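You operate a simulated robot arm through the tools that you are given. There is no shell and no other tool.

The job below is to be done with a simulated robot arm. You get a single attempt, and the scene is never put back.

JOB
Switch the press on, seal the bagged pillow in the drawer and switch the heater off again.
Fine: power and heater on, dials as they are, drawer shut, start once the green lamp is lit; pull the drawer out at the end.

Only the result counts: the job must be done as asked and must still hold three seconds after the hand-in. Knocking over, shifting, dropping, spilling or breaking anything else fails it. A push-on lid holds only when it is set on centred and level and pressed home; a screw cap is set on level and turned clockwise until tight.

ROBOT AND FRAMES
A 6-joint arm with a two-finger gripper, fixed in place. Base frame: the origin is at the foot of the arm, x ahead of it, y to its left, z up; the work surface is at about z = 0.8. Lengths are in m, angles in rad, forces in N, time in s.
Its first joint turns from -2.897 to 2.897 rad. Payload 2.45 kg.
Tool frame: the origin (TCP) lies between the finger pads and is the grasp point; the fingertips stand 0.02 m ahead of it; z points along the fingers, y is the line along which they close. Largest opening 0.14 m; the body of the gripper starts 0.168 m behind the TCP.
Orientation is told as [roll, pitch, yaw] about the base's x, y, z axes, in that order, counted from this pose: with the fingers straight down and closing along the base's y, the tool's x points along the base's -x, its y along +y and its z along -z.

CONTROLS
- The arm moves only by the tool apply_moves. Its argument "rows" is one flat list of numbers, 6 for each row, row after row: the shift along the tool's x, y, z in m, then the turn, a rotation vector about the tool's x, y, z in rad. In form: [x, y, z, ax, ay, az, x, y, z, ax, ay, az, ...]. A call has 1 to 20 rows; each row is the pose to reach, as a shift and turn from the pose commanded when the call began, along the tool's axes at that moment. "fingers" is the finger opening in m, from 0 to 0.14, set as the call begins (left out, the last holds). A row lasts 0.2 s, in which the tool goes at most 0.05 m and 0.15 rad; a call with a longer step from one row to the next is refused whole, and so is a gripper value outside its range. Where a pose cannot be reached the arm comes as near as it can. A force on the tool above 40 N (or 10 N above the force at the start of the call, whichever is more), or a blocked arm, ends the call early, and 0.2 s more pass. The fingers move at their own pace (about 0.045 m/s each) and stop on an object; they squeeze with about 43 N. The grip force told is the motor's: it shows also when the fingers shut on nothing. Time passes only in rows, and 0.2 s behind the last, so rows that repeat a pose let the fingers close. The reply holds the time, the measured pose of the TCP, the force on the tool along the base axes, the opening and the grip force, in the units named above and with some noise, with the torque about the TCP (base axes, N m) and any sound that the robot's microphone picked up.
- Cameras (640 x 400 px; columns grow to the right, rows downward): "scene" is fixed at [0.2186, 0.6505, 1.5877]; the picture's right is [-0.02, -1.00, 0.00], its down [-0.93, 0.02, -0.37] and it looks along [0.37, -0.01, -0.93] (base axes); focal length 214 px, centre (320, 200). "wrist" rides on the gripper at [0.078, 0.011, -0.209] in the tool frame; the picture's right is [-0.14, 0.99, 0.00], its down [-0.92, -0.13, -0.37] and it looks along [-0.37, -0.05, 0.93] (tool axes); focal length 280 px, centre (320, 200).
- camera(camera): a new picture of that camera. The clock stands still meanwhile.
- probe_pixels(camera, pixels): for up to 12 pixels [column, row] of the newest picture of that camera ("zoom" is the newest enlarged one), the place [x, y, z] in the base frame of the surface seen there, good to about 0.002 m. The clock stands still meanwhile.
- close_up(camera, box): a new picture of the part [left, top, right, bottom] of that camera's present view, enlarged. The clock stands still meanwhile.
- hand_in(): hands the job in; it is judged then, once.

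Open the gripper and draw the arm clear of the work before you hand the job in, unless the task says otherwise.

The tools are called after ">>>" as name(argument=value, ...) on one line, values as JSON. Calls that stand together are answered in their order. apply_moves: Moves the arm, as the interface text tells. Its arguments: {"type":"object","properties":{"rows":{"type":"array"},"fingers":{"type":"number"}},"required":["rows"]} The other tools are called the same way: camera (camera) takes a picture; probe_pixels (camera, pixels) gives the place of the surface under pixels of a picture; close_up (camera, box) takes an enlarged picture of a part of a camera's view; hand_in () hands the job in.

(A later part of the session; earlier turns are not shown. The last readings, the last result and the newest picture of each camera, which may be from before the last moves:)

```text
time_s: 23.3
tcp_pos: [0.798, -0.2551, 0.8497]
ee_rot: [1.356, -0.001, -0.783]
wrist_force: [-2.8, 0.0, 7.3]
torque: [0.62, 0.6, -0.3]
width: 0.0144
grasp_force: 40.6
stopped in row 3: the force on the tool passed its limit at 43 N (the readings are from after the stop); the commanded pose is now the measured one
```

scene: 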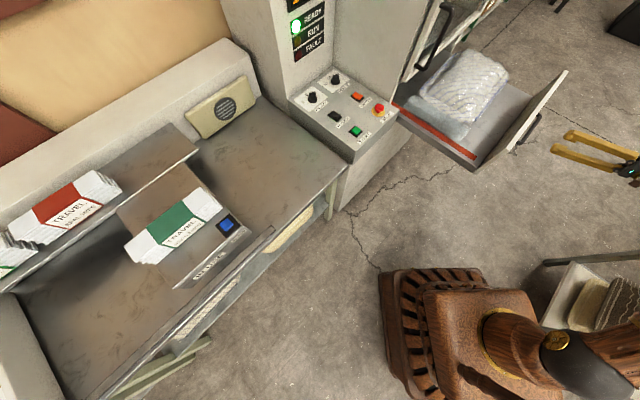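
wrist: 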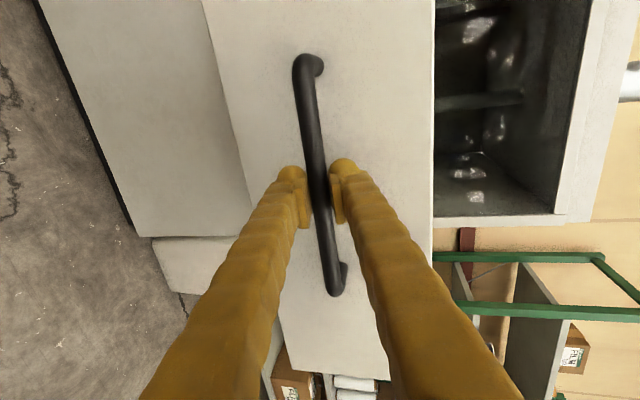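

Contact is stiff, so rather than push while clamped I'll open slightly (0.03) to straddle the bar and push the drawer face with the fingertips, slowly along the 45° direction. First 8 cm.

>>> apply_moves(rows=[0, 0, 0, 0, 0, 0, 0, 0, 0, 0, 0, 0, 0, 0.0021, 0.0098, 0, 0, 0, 0, 0.0036, 0.0166, 0, 0, 0, 0, 0.0053, 0.0244, 0, 0, 0, 0, 0.0075, 0.0342, 0, 0, 0, 0, 0.0107, 0.0489, 0, 0, 0, 0, 0.0138, 0.0635, 0, 0, 0, 0, 0.017, 0.0782, 0, 0, 0], fingers=0.03)

>>> camera(camera="wrist")

>>> camera(camera="scene")

```text
time_s: 25.3
tcp_pos: [0.857, -0.1973, 0.8501]
ee_rot: [1.356, -0.002, -0.784]
wrist_force: [0.3, -0.6, -0.4]
torque: [-0.01, 0.0, 0.0]
width: 0.03
grasp_force: 0.0
```

```text
taken
```

wrist: 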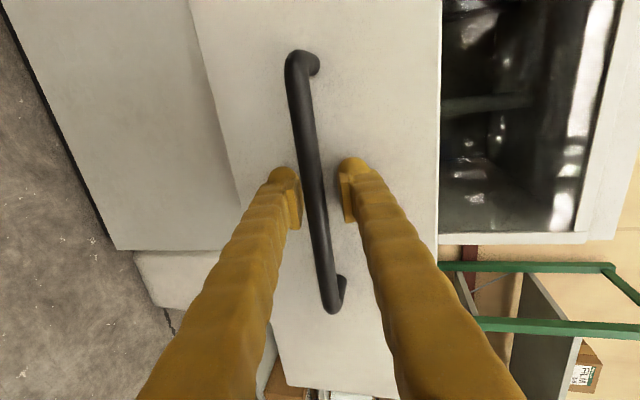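

```text
taken
```

scene: 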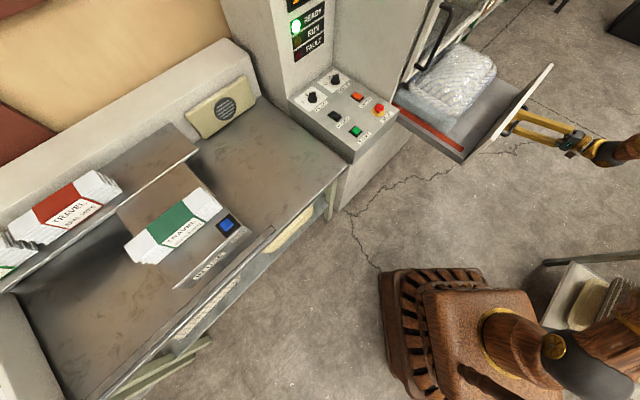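

The drawer slides easily and green READY is lit. I zoom on the bag to make sure it keeps its place, then continue pushing.

>>> close_up(camera="scene", box=[390, 40, 560, 170])

>>> apply_moves(rows=[0, 0.0021, 0.0098, 0, 0, 0, 0, 0.0053, 0.0244, 0, 0, 0, 0, 0.0096, 0.044, 0, 0, 0, 0, 0.0138, 0.0635, 0, 0, 0, 0, 0.0181, 0.0831, 0, 0, 0, 0, 0.0224, 0.1026, 0, 0, 0, 0, 0.0266, 0.1221, 0, 0, 0, 0, 0.0309, 0.1417, 0, 0, 0, 0, 0.0341, 0.1563, 0, 0, 0, 0, 0.0362, 0.1661, 0, 0, 0])

>>> camera(camera="wrist")

>>> camera(camera="scene")

```text
3.08 times, centred on (475, 105) of scene
```

zoom: 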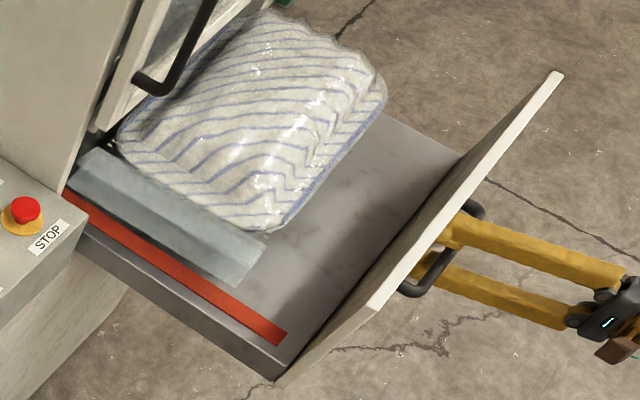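

```text
time_s: 27.5
tcp_pos: [0.9761, -0.0771, 0.8502]
ee_rot: [1.357, -0.001, -0.783]
wrist_force: [-0.6, 0.4, -0.2]
torque: [-0.02, 0.01, 0.0]
width: 0.0296
grasp_force: 0.0
```

```text
taken
```

wrist: 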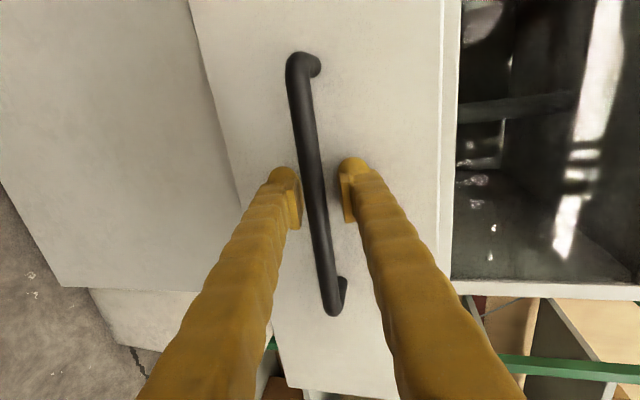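

```text
taken
```

scene: 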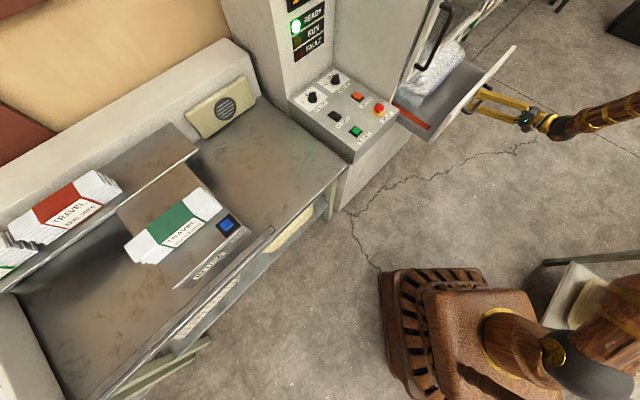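

The drawer follows the fingertips, now at u≈0.64. I continue another 15 cm.

>>> apply_moves(rows=[0, 0.0021, 0.0098, 0, 0, 0, 0, 0.0053, 0.0244, 0, 0, 0, 0, 0.0096, 0.044, 0, 0, 0, 0, 0.0138, 0.0635, 0, 0, 0, 0, 0.0181, 0.0831, 0, 0, 0, 0, 0.0224, 0.1026, 0, 0, 0, 0, 0.0266, 0.1221, 0, 0, 0, 0, 0.0298, 0.1368, 0, 0, 0, 0, 0.032, 0.1466, 0, 0, 0])

>>> camera(camera="wrist")

>>> camera(camera="scene")

```text
time_s: 29.5
tcp_pos: [1.0819, 0.0271, 0.8503]
ee_rot: [1.356, -0.002, -0.783]
wrist_force: [0.1, -0.4, 0.4]
torque: [0.04, 0.02, -0.02]
width: 0.03
grasp_force: 0.0
```

```text
taken
```

wrist: 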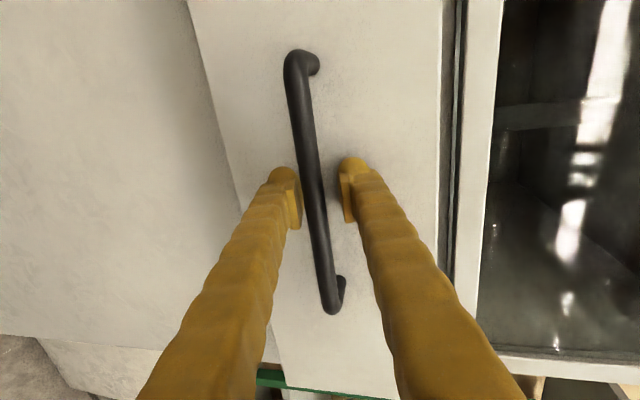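

```text
taken
```

scene: 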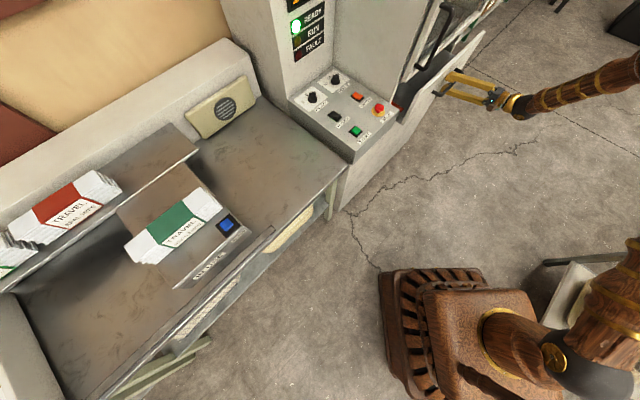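

Nearly shut: about 3–5 cm left (u≈0.784). I push slowly in small steps until it stops.

>>> apply_moves(rows=[0, 0.0011, 0.0049, 0, 0, 0, 0, 0.0026, 0.0117, 0, 0, 0, 0, 0.0041, 0.0186, 0, 0, 0, 0, 0.0055, 0.0254, 0, 0, 0, 0, 0.007, 0.0322, 0, 0, 0, 0, 0.0083, 0.0381, 0, 0, 0, 0, 0.0096, 0.044, 0, 0, 0, 0, 0.0109, 0.0498, 0, 0, 0, 0, 0.0122, 0.0557, 0, 0, 0, 0, 0.0134, 0.0616, 0, 0, 0])

>>> camera(camera="wrist")

>>> camera(camera="scene")

```text
time_s: 31.4
tcp_pos: [1.1193, 0.065, 0.8514]
ee_rot: [1.356, -0.002, -0.783]
wrist_force: [-11.6, -7.3, 3.0]
torque: [0.23, -0.27, 0.11]
width: 0.0304
grasp_force: 0.1
stopped in row 9: the force on the tool passed its limit at 59 N (the readings are from after the stop); the commanded pose is now the measured one
```

```text
taken
```

wrist: 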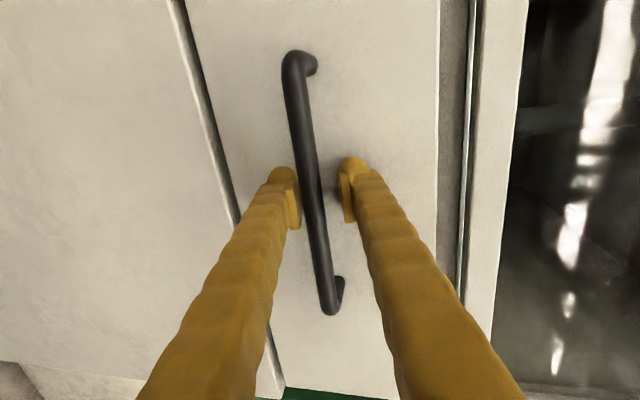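

```text
taken
```

scene: 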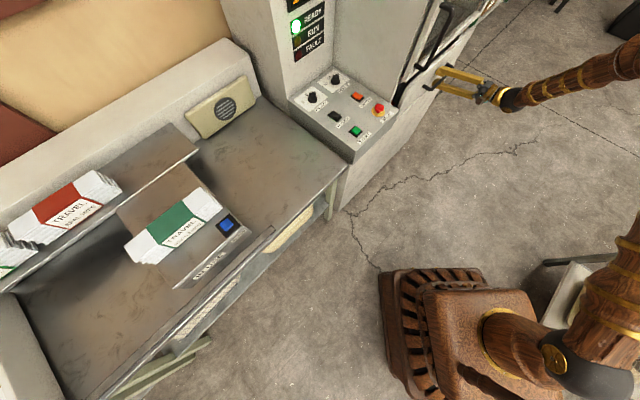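

The drawer is shut against its stop (59 N peak, TCP (1.119,0.065,0.851)); READY is lit. I back straight off the handle, then rise and un-tilt.

>>> apply_moves(rows=[0, -0.0085, -0.0391, 0, 0, 0, 0, -0.0171, -0.0782, 0, 0, 0, 0, -0.0256, -0.1172, 0, 0, 0, 0.0109, -0.0011, -0.1453, 0.1356, 0, 0, 0.0218, 0.0234, -0.1733, 0.2712, 0, 0, 0.0327, 0.0478, -0.2014, 0.4068, 0, 0, 0.0436, 0.0723, -0.2295, 0.5424, 0, 0, 0.0545, 0.0968, -0.2576, 0.678, 0, 0, 0.0654, 0.1213, -0.2856, 0.8136, 0, 0, 0.0763, 0.1458, -0.3137, 0.9492, 0, 0, 0.0872, 0.1702, -0.3418, 1.0848, 0, 0, 0.0981, 0.1947, -0.3698, 1.2204, 0, 0, 0.109, 0.2192, -0.3979, 1.356, 0, 0, 0.109, 0.2192, -0.3979, 1.356, 0, 0], fingers=0.03)

>>> camera(camera="wrist")

>>> camera(camera="scene")

```text
time_s: 34.4
tcp_pos: [0.8004, -0.0989, 1.1489]
ee_rot: [-0.002, -0.002, -0.784]
wrist_force: [-1.0, 0.2, 0.3]
torque: [-0.01, 0.0, 0.02]
width: 0.03
grasp_force: 0.0
```

```text
taken
```

wrist: 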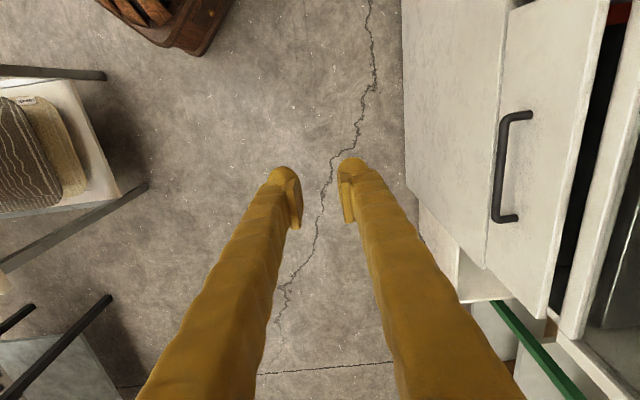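

```text
taken
```

scene: 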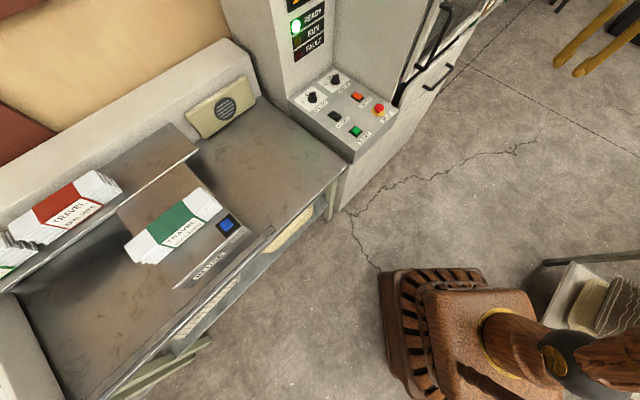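

A dark slot is visible between the drawer front and the window frame at about (590,180). I zoom and probe to verify the drawer is fully shut.

>>> close_up(camera="wrist", box=[440, 0, 640, 340])

>>> probe_pixels(camera="wrist", pixels=[[500, 150], [518, 113], [516, 218], [560, 60], [592, 60], [545, 310], [610, 200], [570, 330], [595, 200], [488, 200], [450, 100], [620, 15]])

>>> close_up(camera="scene", box=[370, 0, 510, 140])

>>> probe_pixels(camera="zoom", pixels=[[340, 20], [140, 440], [170, 360], [130, 410], [260, 330], [300, 280], [350, 300], [170, 350], [450, 100], [110, 380], [230, 300], [400, 150]])

```text
1.18 times, centred on (540, 170) of wrist
```

zoom: 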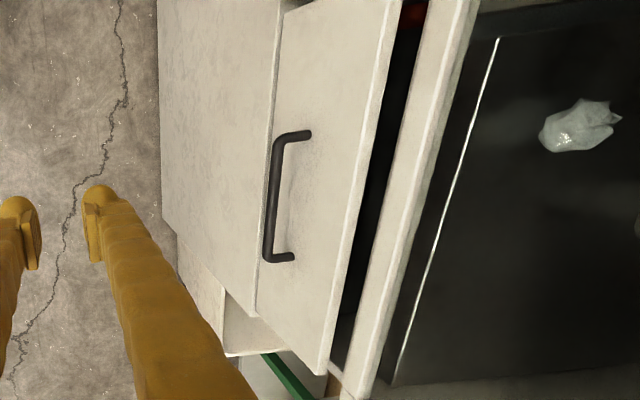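

```text
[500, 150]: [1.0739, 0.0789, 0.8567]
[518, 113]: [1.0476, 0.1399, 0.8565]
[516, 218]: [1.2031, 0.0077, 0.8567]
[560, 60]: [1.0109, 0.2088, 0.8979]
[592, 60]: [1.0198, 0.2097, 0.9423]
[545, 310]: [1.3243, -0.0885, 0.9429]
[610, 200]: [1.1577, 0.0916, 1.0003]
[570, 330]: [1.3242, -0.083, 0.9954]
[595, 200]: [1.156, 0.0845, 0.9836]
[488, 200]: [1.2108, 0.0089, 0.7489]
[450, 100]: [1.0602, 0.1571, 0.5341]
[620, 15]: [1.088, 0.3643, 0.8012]
```

```text
2.86 times, centred on (440, 70) of scene
```

zoom: 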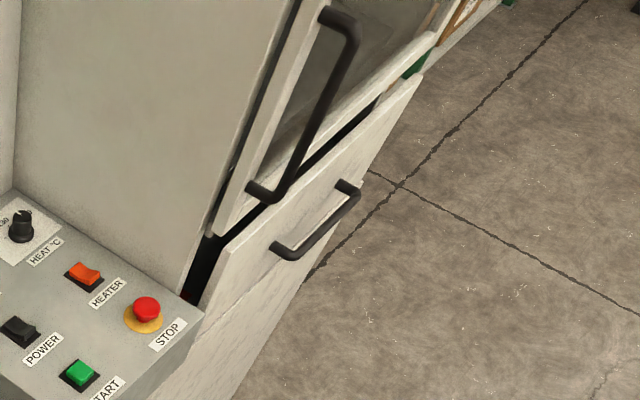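

```text
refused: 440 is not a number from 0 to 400
```

I re-probe with valid pixels around the drawer's left edge, the wall's front edge and the window door to judge any remaining gap.

>>> probe_pixels(camera="zoom", pixels=[[240, 150], [195, 275], [185, 290], [222, 215], [255, 215], [300, 110], [215, 250], [205, 320], [240, 300], [300, 180], [205, 262], [175, 285]])

>>> close_up(camera="scene", box=[395, 50, 455, 120])

>>> probe_pixels(camera="zoom", pixels=[[150, 100], [60, 300], [100, 250], [130, 230], [50, 340], [120, 330], [170, 200], [230, 180], [90, 270], [40, 320], [110, 290], [200, 130]])

```text
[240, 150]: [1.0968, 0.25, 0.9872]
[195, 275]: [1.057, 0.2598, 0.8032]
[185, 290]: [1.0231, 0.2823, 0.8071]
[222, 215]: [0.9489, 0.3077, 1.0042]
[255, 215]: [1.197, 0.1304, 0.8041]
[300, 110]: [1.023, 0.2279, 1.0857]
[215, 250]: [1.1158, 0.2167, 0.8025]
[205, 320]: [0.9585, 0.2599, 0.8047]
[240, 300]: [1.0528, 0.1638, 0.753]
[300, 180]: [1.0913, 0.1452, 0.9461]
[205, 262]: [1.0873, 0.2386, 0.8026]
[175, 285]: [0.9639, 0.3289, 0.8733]
```

```text
5.71 times, centred on (425, 85) of scene
```

zoom: 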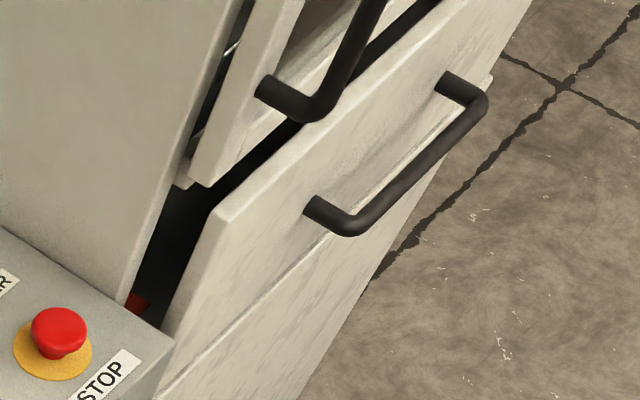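

```text
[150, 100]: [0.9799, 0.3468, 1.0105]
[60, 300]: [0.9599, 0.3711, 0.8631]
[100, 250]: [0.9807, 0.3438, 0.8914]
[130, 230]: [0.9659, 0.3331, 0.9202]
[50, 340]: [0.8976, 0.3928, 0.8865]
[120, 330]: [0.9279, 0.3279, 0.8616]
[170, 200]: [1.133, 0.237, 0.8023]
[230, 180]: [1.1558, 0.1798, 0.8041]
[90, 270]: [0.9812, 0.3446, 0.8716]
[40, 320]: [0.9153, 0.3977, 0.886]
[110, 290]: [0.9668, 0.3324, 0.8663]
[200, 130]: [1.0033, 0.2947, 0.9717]
```

The drawer front's outer face (u≈0.8625) is flush with the lower cabinet (u≈0.861), suggesting it's shut, but I want to verify with a second gentle push. I go back to the straddling pose short of the panel.

>>> apply_moves(rows=[-0.011, 0.0221, 0.0298, -0.1356, 0, 0, -0.0219, 0.0443, 0.0595, -0.2712, 0, 0, -0.0329, 0.0664, 0.0893, -0.4068, 0, 0, -0.0438, 0.0885, 0.119, -0.5424, 0, 0, -0.0548, 0.1107, 0.1488, -0.678, 0, 0, -0.0658, 0.1328, 0.1785, -0.8136, 0, 0, -0.0767, 0.1549, 0.2083, -0.9492, 0, 0, -0.0877, 0.177, 0.238, -1.0848, 0, 0, -0.0986, 0.1992, 0.2678, -1.2204, 0, 0, -0.1096, 0.2213, 0.2975, -1.356, 0, 0, -0.1096, 0.2213, 0.2975, -1.356, 0, 0], fingers=0.03)

>>> camera(camera="wrist")

```text
time_s: 36.8
tcp_pos: [1.0354, -0.0218, 0.853]
ee_rot: [1.357, 0.0, -0.783]
wrist_force: [1.3, -0.6, 0.8]
torque: [-0.02, 0.01, 0.02]
width: 0.0299
grasp_force: 0.1
```

```text
taken
```

wrist: 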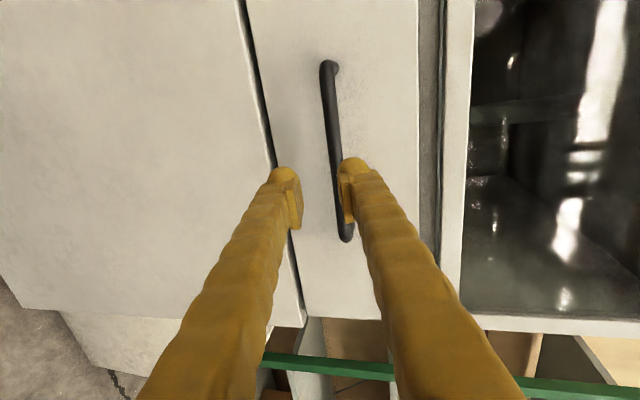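

The bar is ahead between the fingers. I open a bit more and advance until near the panel, then creep in 2 mm steps to feel the stop.

>>> apply_moves(rows=[0, 0.0053, 0.0244, 0, 0, 0, 0, 0.0107, 0.0489, 0, 0, 0, 0, 0.016, 0.0733, 0, 0, 0, 0, 0.0203, 0.0928, 0, 0, 0, 0, 0.0224, 0.1026, 0, 0, 0, 0, 0.0228, 0.1046, 0, 0, 0, 0, 0.0232, 0.1065, 0, 0, 0, 0, 0.0237, 0.1085, 0, 0, 0, 0, 0.0241, 0.1104, 0, 0, 0, 0, 0.0245, 0.1124, 0, 0, 0, 0, 0.0249, 0.1143, 0, 0, 0, 0, 0.0254, 0.1163, 0, 0, 0, 0, 0.0258, 0.1182, 0, 0, 0, 0, 0.0262, 0.1202, 0, 0, 0, 0, 0.0266, 0.1221, 0, 0, 0, 0, 0.0271, 0.1241, 0, 0, 0, 0, 0.0275, 0.126, 0, 0, 0], fingers=0.04)

>>> camera(camera="wrist")

>>> close_up(camera="scene", box=[370, 0, 510, 140])

```text
time_s: 39.8
tcp_pos: [1.1192, 0.0635, 0.8522]
ee_rot: [1.357, -0.002, -0.783]
wrist_force: [-13.9, -8.5, 3.4]
torque: [0.28, -0.42, 0.09]
width: 0.0402
grasp_force: 0.1
stopped in row 14: the force on the tool passed its limit at 48 N (the readings are from after the stop); the commanded pose is now the measured one
```

```text
taken
```

wrist: 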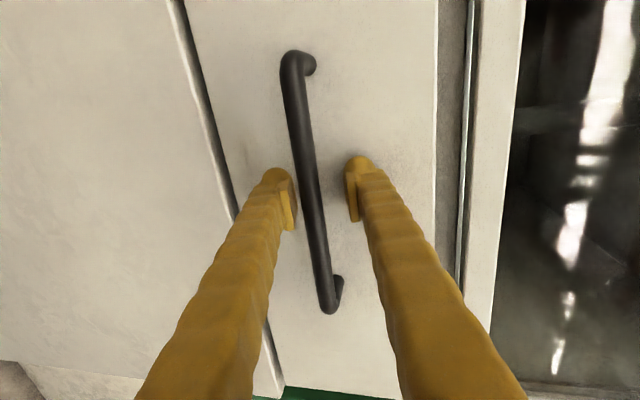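

```text
2.86 times, centred on (440, 70) of scene
```

zoom: 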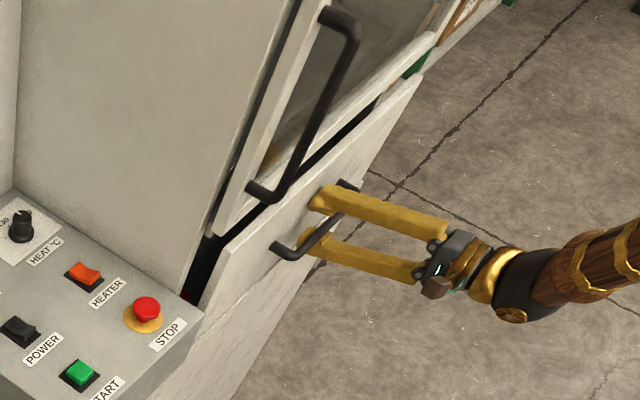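

The stop is at exactly the same place (1.119,0.064), so the drawer is fully shut. I retreat the same way as before.

>>> apply_moves(rows=[0, -0.0085, -0.0391, 0, 0, 0, 0, -0.0171, -0.0782, 0, 0, 0, 0, -0.0256, -0.1172, 0, 0, 0, 0.0109, -0.0011, -0.1453, 0.1356, 0, 0, 0.0218, 0.0234, -0.1733, 0.2712, 0, 0, 0.0327, 0.0478, -0.2014, 0.4068, 0, 0, 0.0436, 0.0723, -0.2295, 0.5424, 0, 0, 0.0545, 0.0968, -0.2576, 0.678, 0, 0, 0.0654, 0.1213, -0.2856, 0.8136, 0, 0, 0.0763, 0.1458, -0.3137, 0.9492, 0, 0, 0.0872, 0.1702, -0.3418, 1.0848, 0, 0, 0.0981, 0.1947, -0.3698, 1.2204, 0, 0, 0.109, 0.2192, -0.3979, 1.356, 0, 0, 0.109, 0.2192, -0.3979, 1.356, 0, 0], fingers=0.04)

>>> close_up(camera="scene", box=[270, 0, 430, 150])

```text
time_s: 42.8
tcp_pos: [0.802, -0.1049, 1.1502]
ee_rot: [-0.002, -0.002, -0.783]
wrist_force: [0.3, -0.5, 0.1]
torque: [-0.03, 0.0, 0.0]
width: 0.0401
grasp_force: 0.0
```

```text
2.67 times, centred on (350, 75) of scene
```

zoom: 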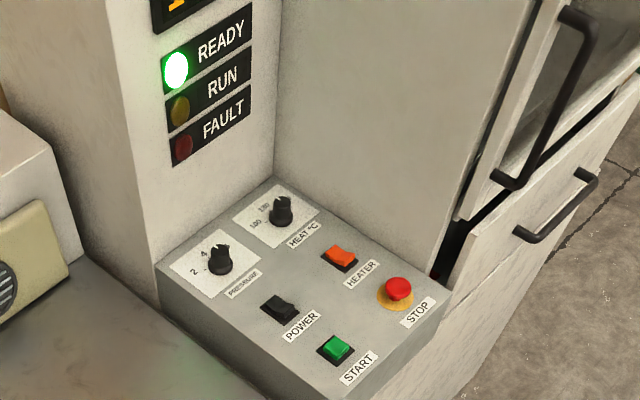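

READY stays lit. I swing over to the panel side with fingers closed, returning to yaw 0.5.

>>> apply_moves(rows=[0.0358, 0.0228, 0.0027, 0, 0, -0.1166, 0.0715, 0.0455, 0.0055, 0, 0, -0.2333, 0.1073, 0.0683, 0.0082, 0, 0, -0.3499, 0.143, 0.0911, 0.0109, 0, 0, -0.4665, 0.1788, 0.1139, 0.0136, 0, 0, -0.5832, 0.2145, 0.1366, 0.0164, 0, 0, -0.6998, 0.2503, 0.1594, 0.0191, 0, 0, -0.8165, 0.286, 0.1822, 0.0218, 0, 0, -0.9331, 0.3218, 0.205, 0.0245, 0, 0, -1.0497, 0.3575, 0.2277, 0.0273, 0, 0, -1.1664, 0.3933, 0.2505, 0.03, 0, 0, -1.283, 0.3933, 0.2505, 0.03, 0, 0, -1.283], fingers=0)

>>> camera(camera="wrist")

```text
time_s: 45.4
tcp_pos: [0.6998, 0.3583, 1.122]
ee_rot: [-0.002, -0.001, 0.502]
wrist_force: [0.6, 0.3, -0.4]
torque: [0.0, 0.02, -0.02]
width: 0.0001
grasp_force: 29.3
```

```text
taken
```

wrist: 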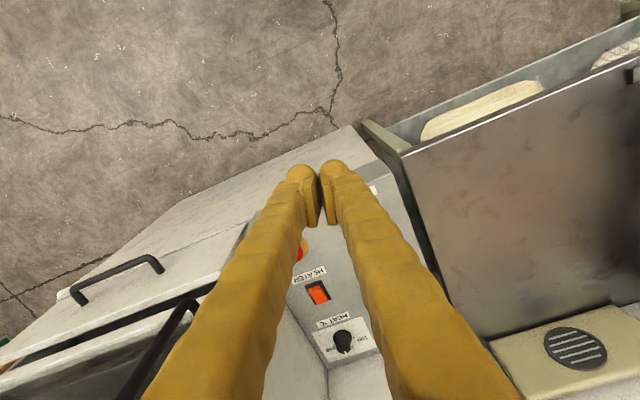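

I tilt out 0.6 rad and go to just above START (TCP target (0.808,0.4925,0.96)).

>>> apply_moves(rows=[-0.0228, 0.0096, 0.023, 0, -0.0857, 0, -0.0457, 0.0192, 0.046, 0, -0.1714, 0, -0.0685, 0.0288, 0.069, 0, -0.2571, 0, -0.0913, 0.0383, 0.092, 0, -0.3429, 0, -0.1141, 0.0479, 0.115, 0, -0.4286, 0, -0.137, 0.0575, 0.138, 0, -0.5143, 0, -0.1598, 0.0671, 0.161, 0, -0.6, 0, -0.1598, 0.0671, 0.161, 0, -0.6, 0])

>>> camera(camera="wrist")

>>> close_up(camera="scene", box=[300, 60, 420, 160])

```text
time_s: 47.2
tcp_pos: [0.8072, 0.4876, 0.9595]
ee_rot: [0.0, -0.599, 0.501]
wrist_force: [-0.9, 0.1, -0.8]
torque: [0.0, -0.01, 0.02]
width: 0.0001
grasp_force: 29.2
```

```text
taken
```

wrist: 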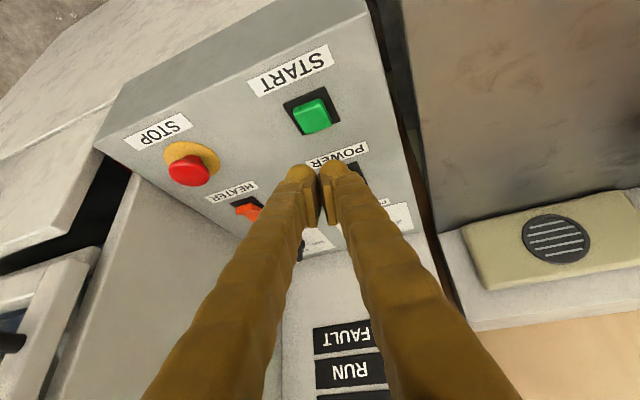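

```text
4.00 times, centred on (360, 110) of scene
```

zoom: 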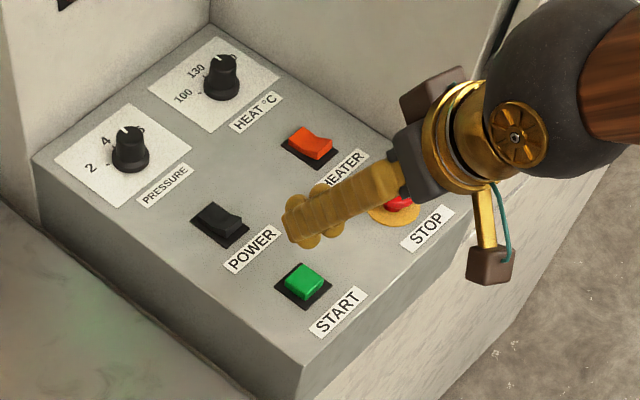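

The tip is above START with a slight offset; I correct by +4 mm in y and press down with small final steps.

>>> apply_moves(rows=[0.0084, 0.0012, 0.0134, 0, 0, 0, 0.0168, 0.0024, 0.0269, 0, 0, 0, 0.0252, 0.0035, 0.0403, 0, 0, 0, 0.027, 0.0035, 0.0429, 0, 0, 0, 0.0288, 0.0035, 0.0455, 0, 0, 0, 0.0306, 0.0035, 0.0481, 0, 0, 0, 0.0324, 0.0035, 0.0507, 0, 0, 0, 0.0342, 0.0035, 0.0534, 0, 0, 0, 0.036, 0.0035, 0.056, 0, 0, 0])

>>> camera(camera="wrist")

>>> close_up(camera="scene", box=[270, 0, 430, 150])

```text
time_s: 49.2
tcp_pos: [0.8076, 0.4946, 0.8947]
ee_rot: [-0.001, -0.599, 0.501]
wrist_force: [1.1, 0.5, 1.5]
torque: [0.04, 0.02, 0.0]
width: 0.0059
grasp_force: 30.0
```

```text
taken
```

wrist: 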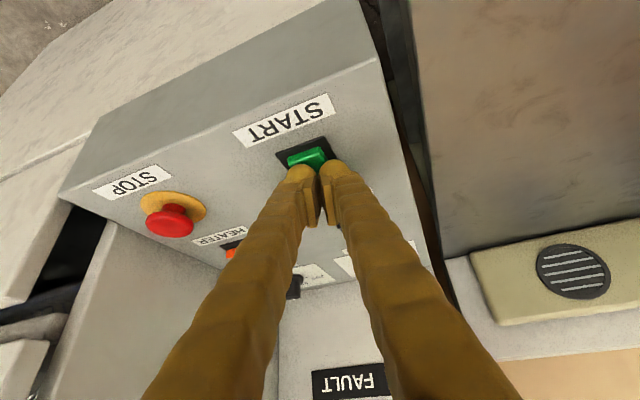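

```text
2.67 times, centred on (350, 75) of scene
```

zoom: 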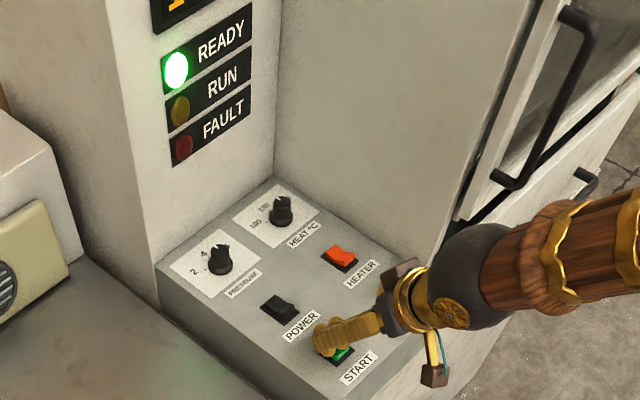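

No RUN lamp yet and the fingers report a 6 mm spread, so I look closely at the contact on START.

>>> close_up(camera="wrist", box=[230, 90, 410, 240])

>>> close_up(camera="scene", box=[330, 100, 390, 160])

```text
2.67 times, centred on (320, 165) of wrist
```

zoom: 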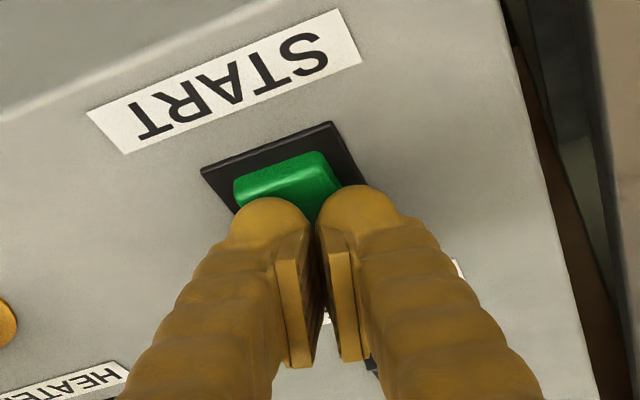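

```text
6.67 times, centred on (360, 130) of scene
```

zoom: 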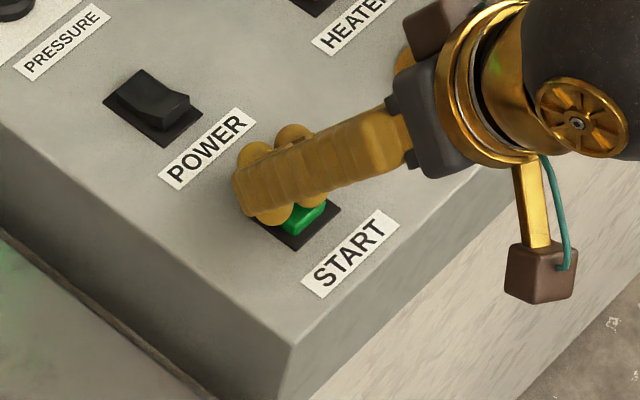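

The tip sits on the far half of START. I lift 12 mm first and check the lamps before re-pressing more centrally.

>>> apply_moves(rows=[-0.0034, 0, -0.005, 0, 0, 0, -0.0068, 0, -0.0099, 0, 0, 0, -0.0012, -0.002, -0.0137, 0, 0, 0])

>>> close_up(camera="scene", box=[270, 0, 430, 150])

>>> close_up(camera="wrist", box=[230, 90, 410, 240])

```text
time_s: 50.0
tcp_pos: [0.8021, 0.4877, 0.9054]
ee_rot: [-0.001, -0.601, 0.499]
wrist_force: [0.3, -0.6, -0.1]
torque: [0.01, 0.0, -0.01]
width: 0.0
grasp_force: 28.9
```

```text
2.67 times, centred on (350, 75) of scene
```

zoom: 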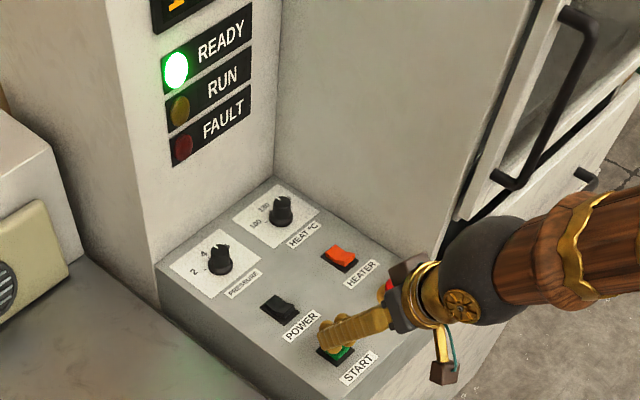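

```text
2.67 times, centred on (320, 165) of wrist
```

zoom: 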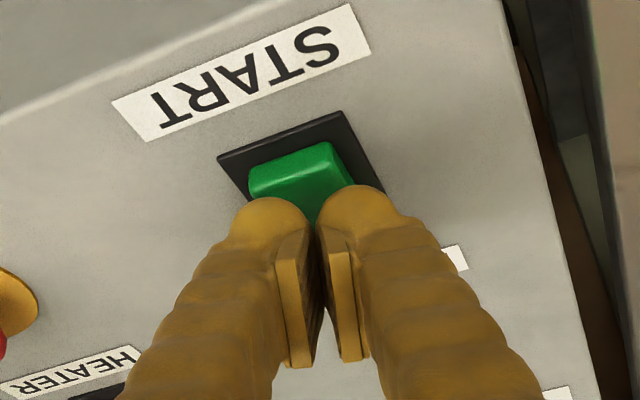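

Not started yet. The tip is now 7 mm nearer the button centre; I press deeper in small steps and hold briefly.

>>> apply_moves(rows=[0.0017, 0, 0.0025, 0, 0, 0, 0.0034, 0, 0.005, 0, 0, 0, 0.0051, 0, 0.0074, 0, 0, 0, 0.0068, 0, 0.0099, 0, 0, 0, 0.0085, 0, 0.0124, 0, 0, 0, 0.0096, 0, 0.014, 0, 0, 0])

>>> close_up(camera="scene", box=[270, 0, 430, 150])

>>> close_up(camera="wrist", box=[230, 90, 410, 240])

```text
time_s: 51.4
tcp_pos: [0.8016, 0.4883, 0.8896]
ee_rot: [-0.001, -0.6, 0.501]
wrist_force: [-4.2, 3.5, 13.6]
torque: [0.08, 0.17, -0.01]
width: 0.006
grasp_force: 29.6
heard: click
```

```text
2.67 times, centred on (350, 75) of scene
```

zoom: 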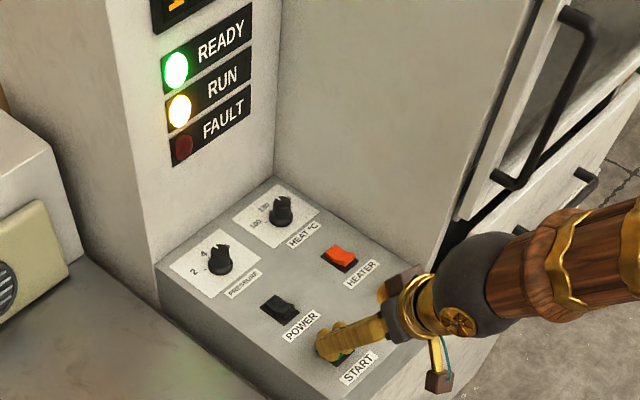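

```text
2.67 times, centred on (320, 165) of wrist
```

zoom: 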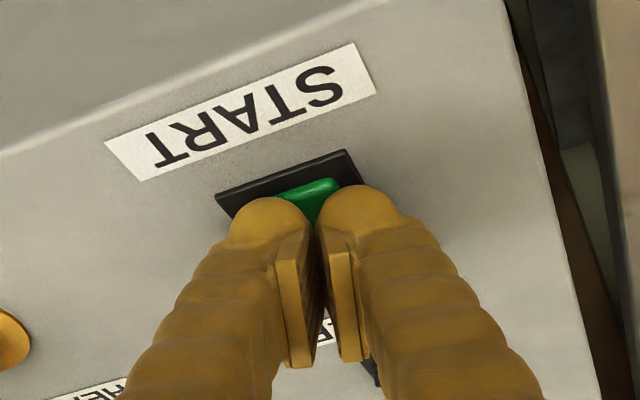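

A click was heard and RUN is lit yellow. I lift off 6 cm and wait, watching the lamps.

>>> apply_moves(rows=[-0.0113, 0, -0.0165, 0, 0, 0, -0.0226, 0, -0.033, 0, 0, 0, -0.0339, 0, -0.0495, 0, 0, 0, -0.0339, 0, -0.0495, 0, 0, 0, -0.0339, 0, -0.0495, 0, 0, 0, -0.0339, 0, -0.0495, 0, 0, 0, -0.0339, 0, -0.0495, 0, 0, 0, -0.0339, 0, -0.0495, 0, 0, 0, -0.0339, 0, -0.0495, 0, 0, 0, -0.0339, 0, -0.0495, 0, 0, 0])

>>> close_up(camera="scene", box=[270, 0, 430, 150])

```text
time_s: 53.6
tcp_pos: [0.8039, 0.4889, 0.9473]
ee_rot: [-0.003, -0.599, 0.5]
wrist_force: [-0.5, 0.4, -0.4]
torque: [-0.01, 0.02, 0.0]
width: 0.0
grasp_force: 29.7
```

```text
2.67 times, centred on (350, 75) of scene
```

zoom: 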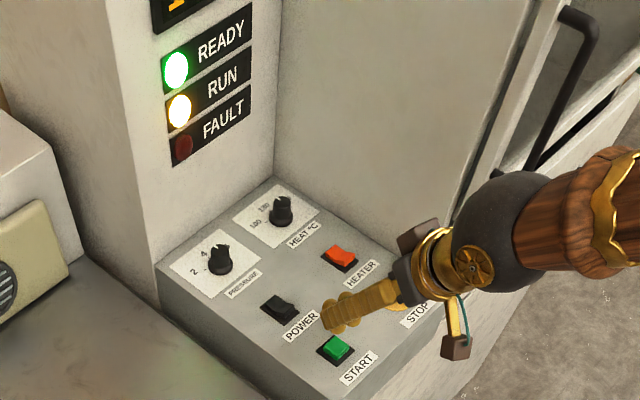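

RUN is still on. Meanwhile I move to above HEATER's now-raised near end (TCP ≈(0.981,0.453,0.946)) and keep waiting.

>>> apply_moves(rows=[-0.023, -0.0233, 0.0157, 0, 0, 0, -0.046, -0.0466, 0.0314, 0, 0, 0, -0.0689, -0.0699, 0.0472, 0, 0, 0, -0.0919, -0.0932, 0.0629, 0, 0, 0, -0.1149, -0.1165, 0.0786, 0, 0, 0, -0.1149, -0.1165, 0.0786, 0, 0, 0, -0.1149, -0.1165, 0.0786, 0, 0, 0, -0.1149, -0.1165, 0.0786, 0, 0, 0, -0.1149, -0.1165, 0.0786, 0, 0, 0, -0.1149, -0.1165, 0.0786, 0, 0, 0, -0.1149, -0.1165, 0.0786, 0, 0, 0, -0.1149, -0.1165, 0.0786, 0, 0, 0, -0.1149, -0.1165, 0.0786, 0, 0, 0, -0.1149, -0.1165, 0.0786, 0, 0, 0, -0.1149, -0.1165, 0.0786, 0, 0, 0])

>>> camera(camera="wrist")

>>> close_up(camera="scene", box=[270, 0, 430, 150])

```text
time_s: 56.8
tcp_pos: [0.9793, 0.4509, 0.9482]
ee_rot: [-0.002, -0.601, 0.5]
wrist_force: [0.8, 0.2, 0.3]
torque: [0.03, 0.04, -0.03]
width: 0.0001
grasp_force: 29.5
```

```text
taken
```

wrist: 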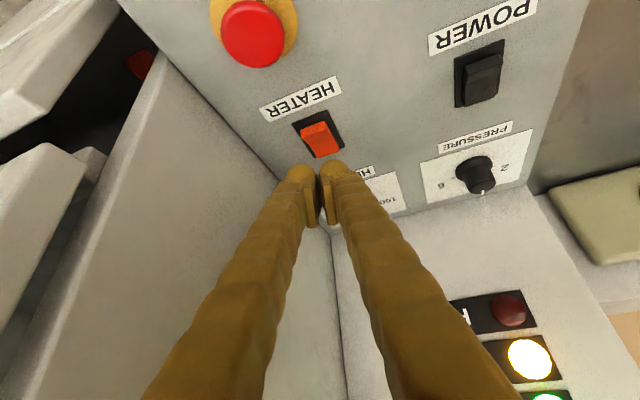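

```text
2.67 times, centred on (350, 75) of scene
```

zoom: 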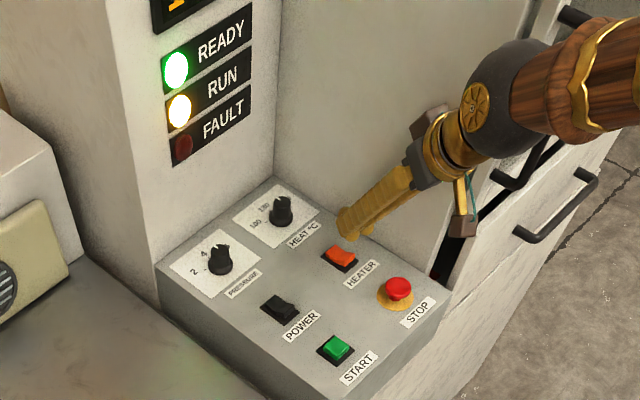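

Still running (yellow lit). I hold the position for about 3 s and check again.

>>> apply_moves(rows=[0, 0, 0, 0, 0, 0, 0, 0, 0, 0, 0, 0, 0, 0, 0, 0, 0, 0, 0, 0, 0, 0, 0, 0, 0, 0, 0, 0, 0, 0, 0, 0, 0, 0, 0, 0, 0, 0, 0, 0, 0, 0, 0, 0, 0, 0, 0, 0, 0, 0, 0, 0, 0, 0, 0, 0, 0, 0, 0, 0, 0, 0, 0, 0, 0, 0, 0, 0, 0, 0, 0, 0, 0, 0, 0, 0, 0, 0, 0, 0, 0, 0, 0, 0, 0, 0, 0, 0, 0, 0])

>>> close_up(camera="scene", box=[270, 0, 430, 150])

```text
time_s: 60.0
tcp_pos: [0.9804, 0.4516, 0.9479]
ee_rot: [-0.002, -0.601, 0.5]
wrist_force: [-0.1, 0.3, 0.0]
torque: [-0.03, 0.02, -0.02]
width: 0.0
grasp_force: 29.1
```

```text
2.67 times, centred on (350, 75) of scene
```

zoom: 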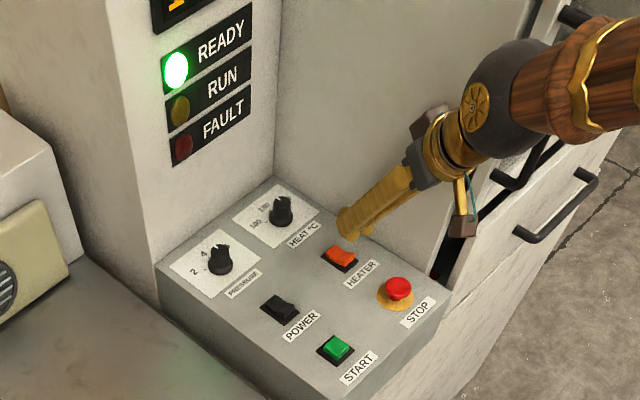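

RUN is out, READY lit, no FAULT: the cycle has finished. I probe HEATER's raised near end before pressing it off.

>>> close_up(camera="wrist", box=[240, 60, 400, 200])

>>> probe_pixels(camera="zoom", pixels=[[320, 250], [300, 262], [350, 245], [310, 300], [330, 330], [300, 270], [365, 265], [245, 250], [360, 200], [320, 275], [340, 300], [355, 320]])

```text
2.86 times, centred on (320, 130) of wrist
```

zoom: 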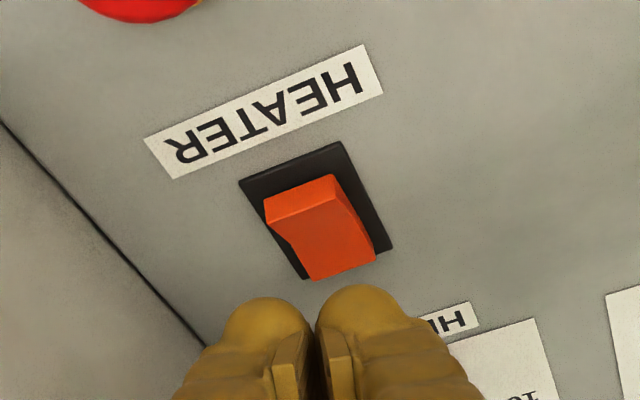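

```text
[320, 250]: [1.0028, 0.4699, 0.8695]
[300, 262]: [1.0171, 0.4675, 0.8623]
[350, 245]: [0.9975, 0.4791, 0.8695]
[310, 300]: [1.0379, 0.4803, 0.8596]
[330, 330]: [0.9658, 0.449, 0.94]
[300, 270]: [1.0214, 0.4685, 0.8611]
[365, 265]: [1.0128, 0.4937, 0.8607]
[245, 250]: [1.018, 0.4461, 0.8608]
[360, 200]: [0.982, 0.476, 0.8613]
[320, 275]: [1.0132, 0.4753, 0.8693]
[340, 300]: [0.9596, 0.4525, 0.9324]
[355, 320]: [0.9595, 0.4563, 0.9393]
```

I probe the ridge of the raised near end specifically.

>>> probe_pixels(camera="zoom", pixels=[[268, 215], [270, 200], [300, 192], [330, 180], [335, 195], [300, 205], [300, 215], [285, 225], [345, 215], [310, 230], [325, 210], [340, 185]])

```text
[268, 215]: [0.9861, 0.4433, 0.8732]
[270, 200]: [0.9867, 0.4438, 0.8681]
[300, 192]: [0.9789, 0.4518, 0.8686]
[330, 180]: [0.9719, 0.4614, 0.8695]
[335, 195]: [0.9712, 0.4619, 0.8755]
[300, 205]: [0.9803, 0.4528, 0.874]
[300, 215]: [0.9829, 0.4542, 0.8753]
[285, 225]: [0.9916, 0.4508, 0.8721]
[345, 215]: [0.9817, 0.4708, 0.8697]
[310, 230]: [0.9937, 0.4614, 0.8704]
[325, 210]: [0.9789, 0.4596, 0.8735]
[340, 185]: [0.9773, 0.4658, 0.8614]
```

The ridge is centred at (0.979,0.4526,0.876). I shift 5 mm inward and press down to the same depth as before.

>>> apply_moves(rows=[0.0054, 0.0005, 0.0095, 0, 0, 0, 0.0108, 0.001, 0.019, 0, 0, 0, 0.0135, 0.0014, 0.0238, 0, 0, 0, 0.0161, 0.0014, 0.0286, 0, 0, 0, 0.0188, 0.0014, 0.0333, 0, 0, 0, 0.0215, 0.0014, 0.0381, 0, 0, 0, 0.0242, 0.0014, 0.0428, 0, 0, 0, 0.0269, 0.0014, 0.0476, 0, 0, 0, 0.0269, 0.0014, 0.0476, 0, 0, 0])

>>> close_up(camera="wrist", box=[220, 40, 400, 240])

>>> close_up(camera="scene", box=[270, 0, 430, 150])

```text
time_s: 62.0
tcp_pos: [0.9828, 0.4565, 0.8937]
ee_rot: [-0.002, -0.601, 0.502]
wrist_force: [0.3, 0.0, -0.5]
torque: [0.04, 0.01, -0.01]
width: 0.0001
grasp_force: 29.1
```

```text
2.00 times, centred on (310, 140) of wrist
```

zoom: 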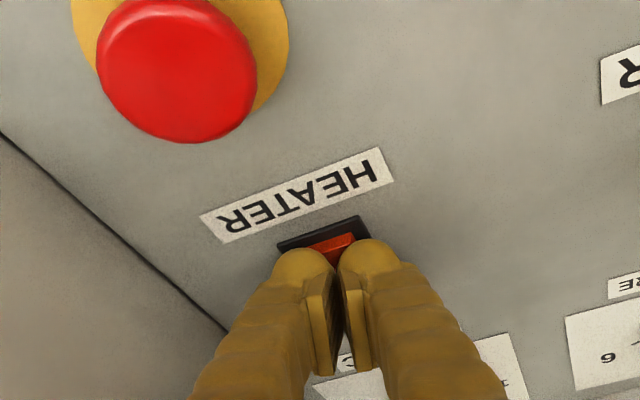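

```text
2.67 times, centred on (350, 75) of scene
```

zoom: 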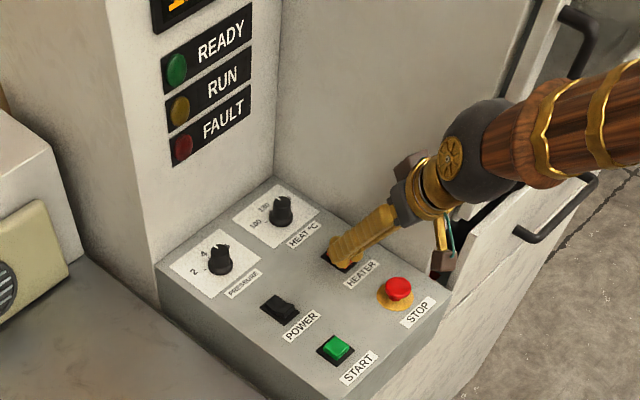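

READY went out, so the heater is off. I lift straight up and retreat while un-tilting, then check the rockers.

>>> apply_moves(rows=[-0.0226, 0, -0.033, 0, 0, 0, -0.0451, 0, -0.066, 0, 0, 0, -0.0677, 0, -0.099, 0, 0, 0, -0.0433, -0.0021, -0.1323, 0, 0.06, 0, -0.0189, -0.0042, -0.1655, 0, 0.12, 0, 0.0055, -0.0063, -0.1988, 0, 0.18, 0, 0.0299, -0.0084, -0.232, 0, 0.24, 0, 0.0544, -0.0105, -0.2653, 0, 0.3, 0, 0.0788, -0.0126, -0.2985, 0, 0.36, 0, 0.1032, -0.0147, -0.3318, 0, 0.42, 0, 0.1276, -0.0168, -0.365, 0, 0.48, 0, 0.152, -0.0189, -0.3983, 0, 0.54, 0, 0.1764, -0.021, -0.4315, 0, 0.6, 0, 0.1764, -0.021, -0.4315, 0, 0.6, 0])

>>> close_up(camera="scene", box=[270, 0, 430, 150])

>>> close_up(camera="scene", box=[322, 84, 402, 150])

```text
time_s: 65.0
tcp_pos: [0.652, 0.2506, 1.1498]
ee_rot: [-0.002, 0.001, 0.497]
wrist_force: [-0.2, -0.2, 0.7]
torque: [0.01, 0.04, 0.02]
width: 0.0
grasp_force: 28.9
```

```text
2.67 times, centred on (350, 75) of scene
```

zoom: 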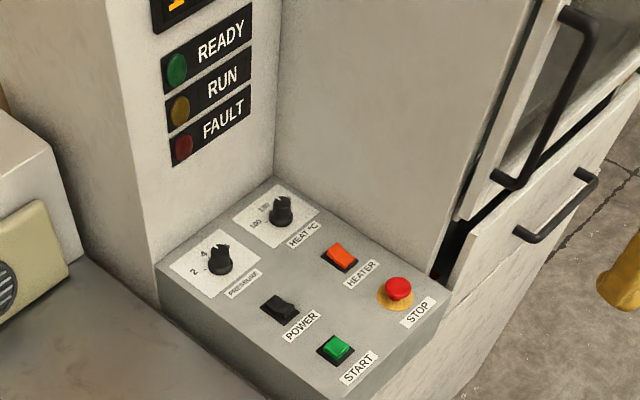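

```text
6.06 times, centred on (362, 117) of scene
```

zoom: 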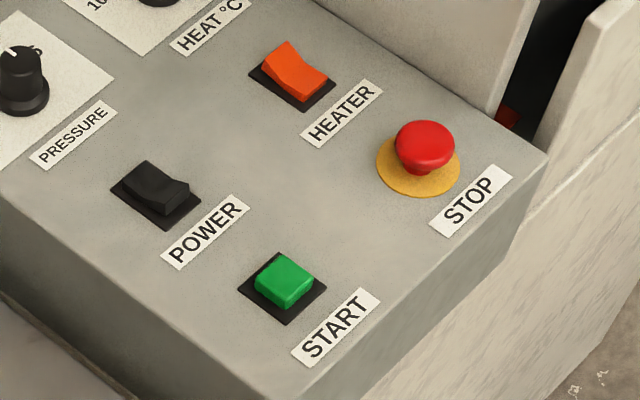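

POWER is on, HEATER is back off, lamps dark. Now I swing back in front of the drawer with fingers opening to 0.045, yaw −0.785.

>>> apply_moves(rows=[0.0034, -0.0344, 0, 0, 0, 0.1166, 0.0067, -0.0689, 0, 0, 0, 0.2331, 0.0101, -0.1033, 0, 0, 0, 0.3497, 0.0135, -0.1378, 0, 0, 0, 0.4662, 0.0169, -0.1722, 0, 0, 0, 0.5828, 0.0202, -0.2066, 0, 0, 0, 0.6993, 0.0236, -0.2411, 0, 0, 0, 0.8159, 0.027, -0.2755, 0, 0, 0, 0.9324, 0.0304, -0.3099, 0, 0, 0, 1.049, 0.0337, -0.3444, 0, 0, 0, 1.1655, 0.0371, -0.3788, 0, 0, 0, 1.282, 0.0371, -0.3788, 0, 0, 0, 1.282], fingers=0.045)

```text
time_s: 67.6
tcp_pos: [0.8013, -0.0965, 1.1514]
ee_rot: [-0.001, -0.002, -0.784]
wrist_force: [0.9, -0.5, -1.1]
torque: [-0.01, 0.02, 0.01]
width: 0.045
grasp_force: 0.0
```

I tilt to the pre-grasp pose 10 cm short of the closed handle.

>>> apply_moves(rows=[-0.011, 0.0215, 0.0279, -0.1353, 0, 0, -0.022, 0.0431, 0.0558, -0.2706, 0, 0, -0.033, 0.0646, 0.0837, -0.4059, 0, 0, -0.044, 0.0861, 0.1116, -0.5412, 0, 0, -0.055, 0.1077, 0.1395, -0.6765, 0, 0, -0.066, 0.1292, 0.1673, -0.8118, 0, 0, -0.077, 0.1507, 0.1952, -0.9471, 0, 0, -0.088, 0.1722, 0.2231, -1.0824, 0, 0, -0.099, 0.1938, 0.251, -1.2177, 0, 0, -0.11, 0.2153, 0.2789, -1.353, 0, 0, -0.11, 0.2153, 0.2789, -1.353, 0, 0], fingers=0.045)

>>> camera(camera="wrist")

```text
time_s: 70.0
tcp_pos: [1.0314, -0.0231, 0.8732]
ee_rot: [1.354, -0.002, -0.785]
wrist_force: [-0.5, -1.1, -0.5]
torque: [0.01, 0.01, 0.01]
width: 0.0448
grasp_force: 0.0
```

```text
taken
```

wrist: 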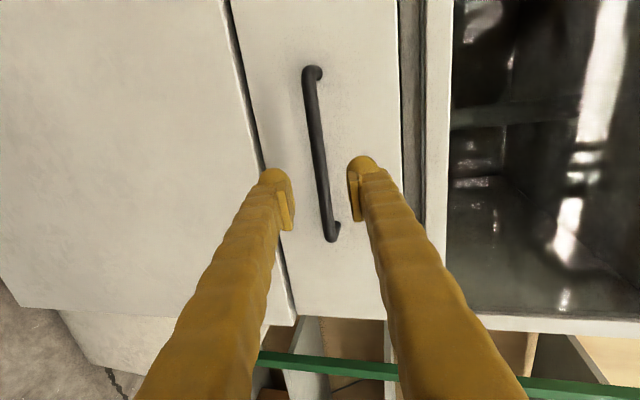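

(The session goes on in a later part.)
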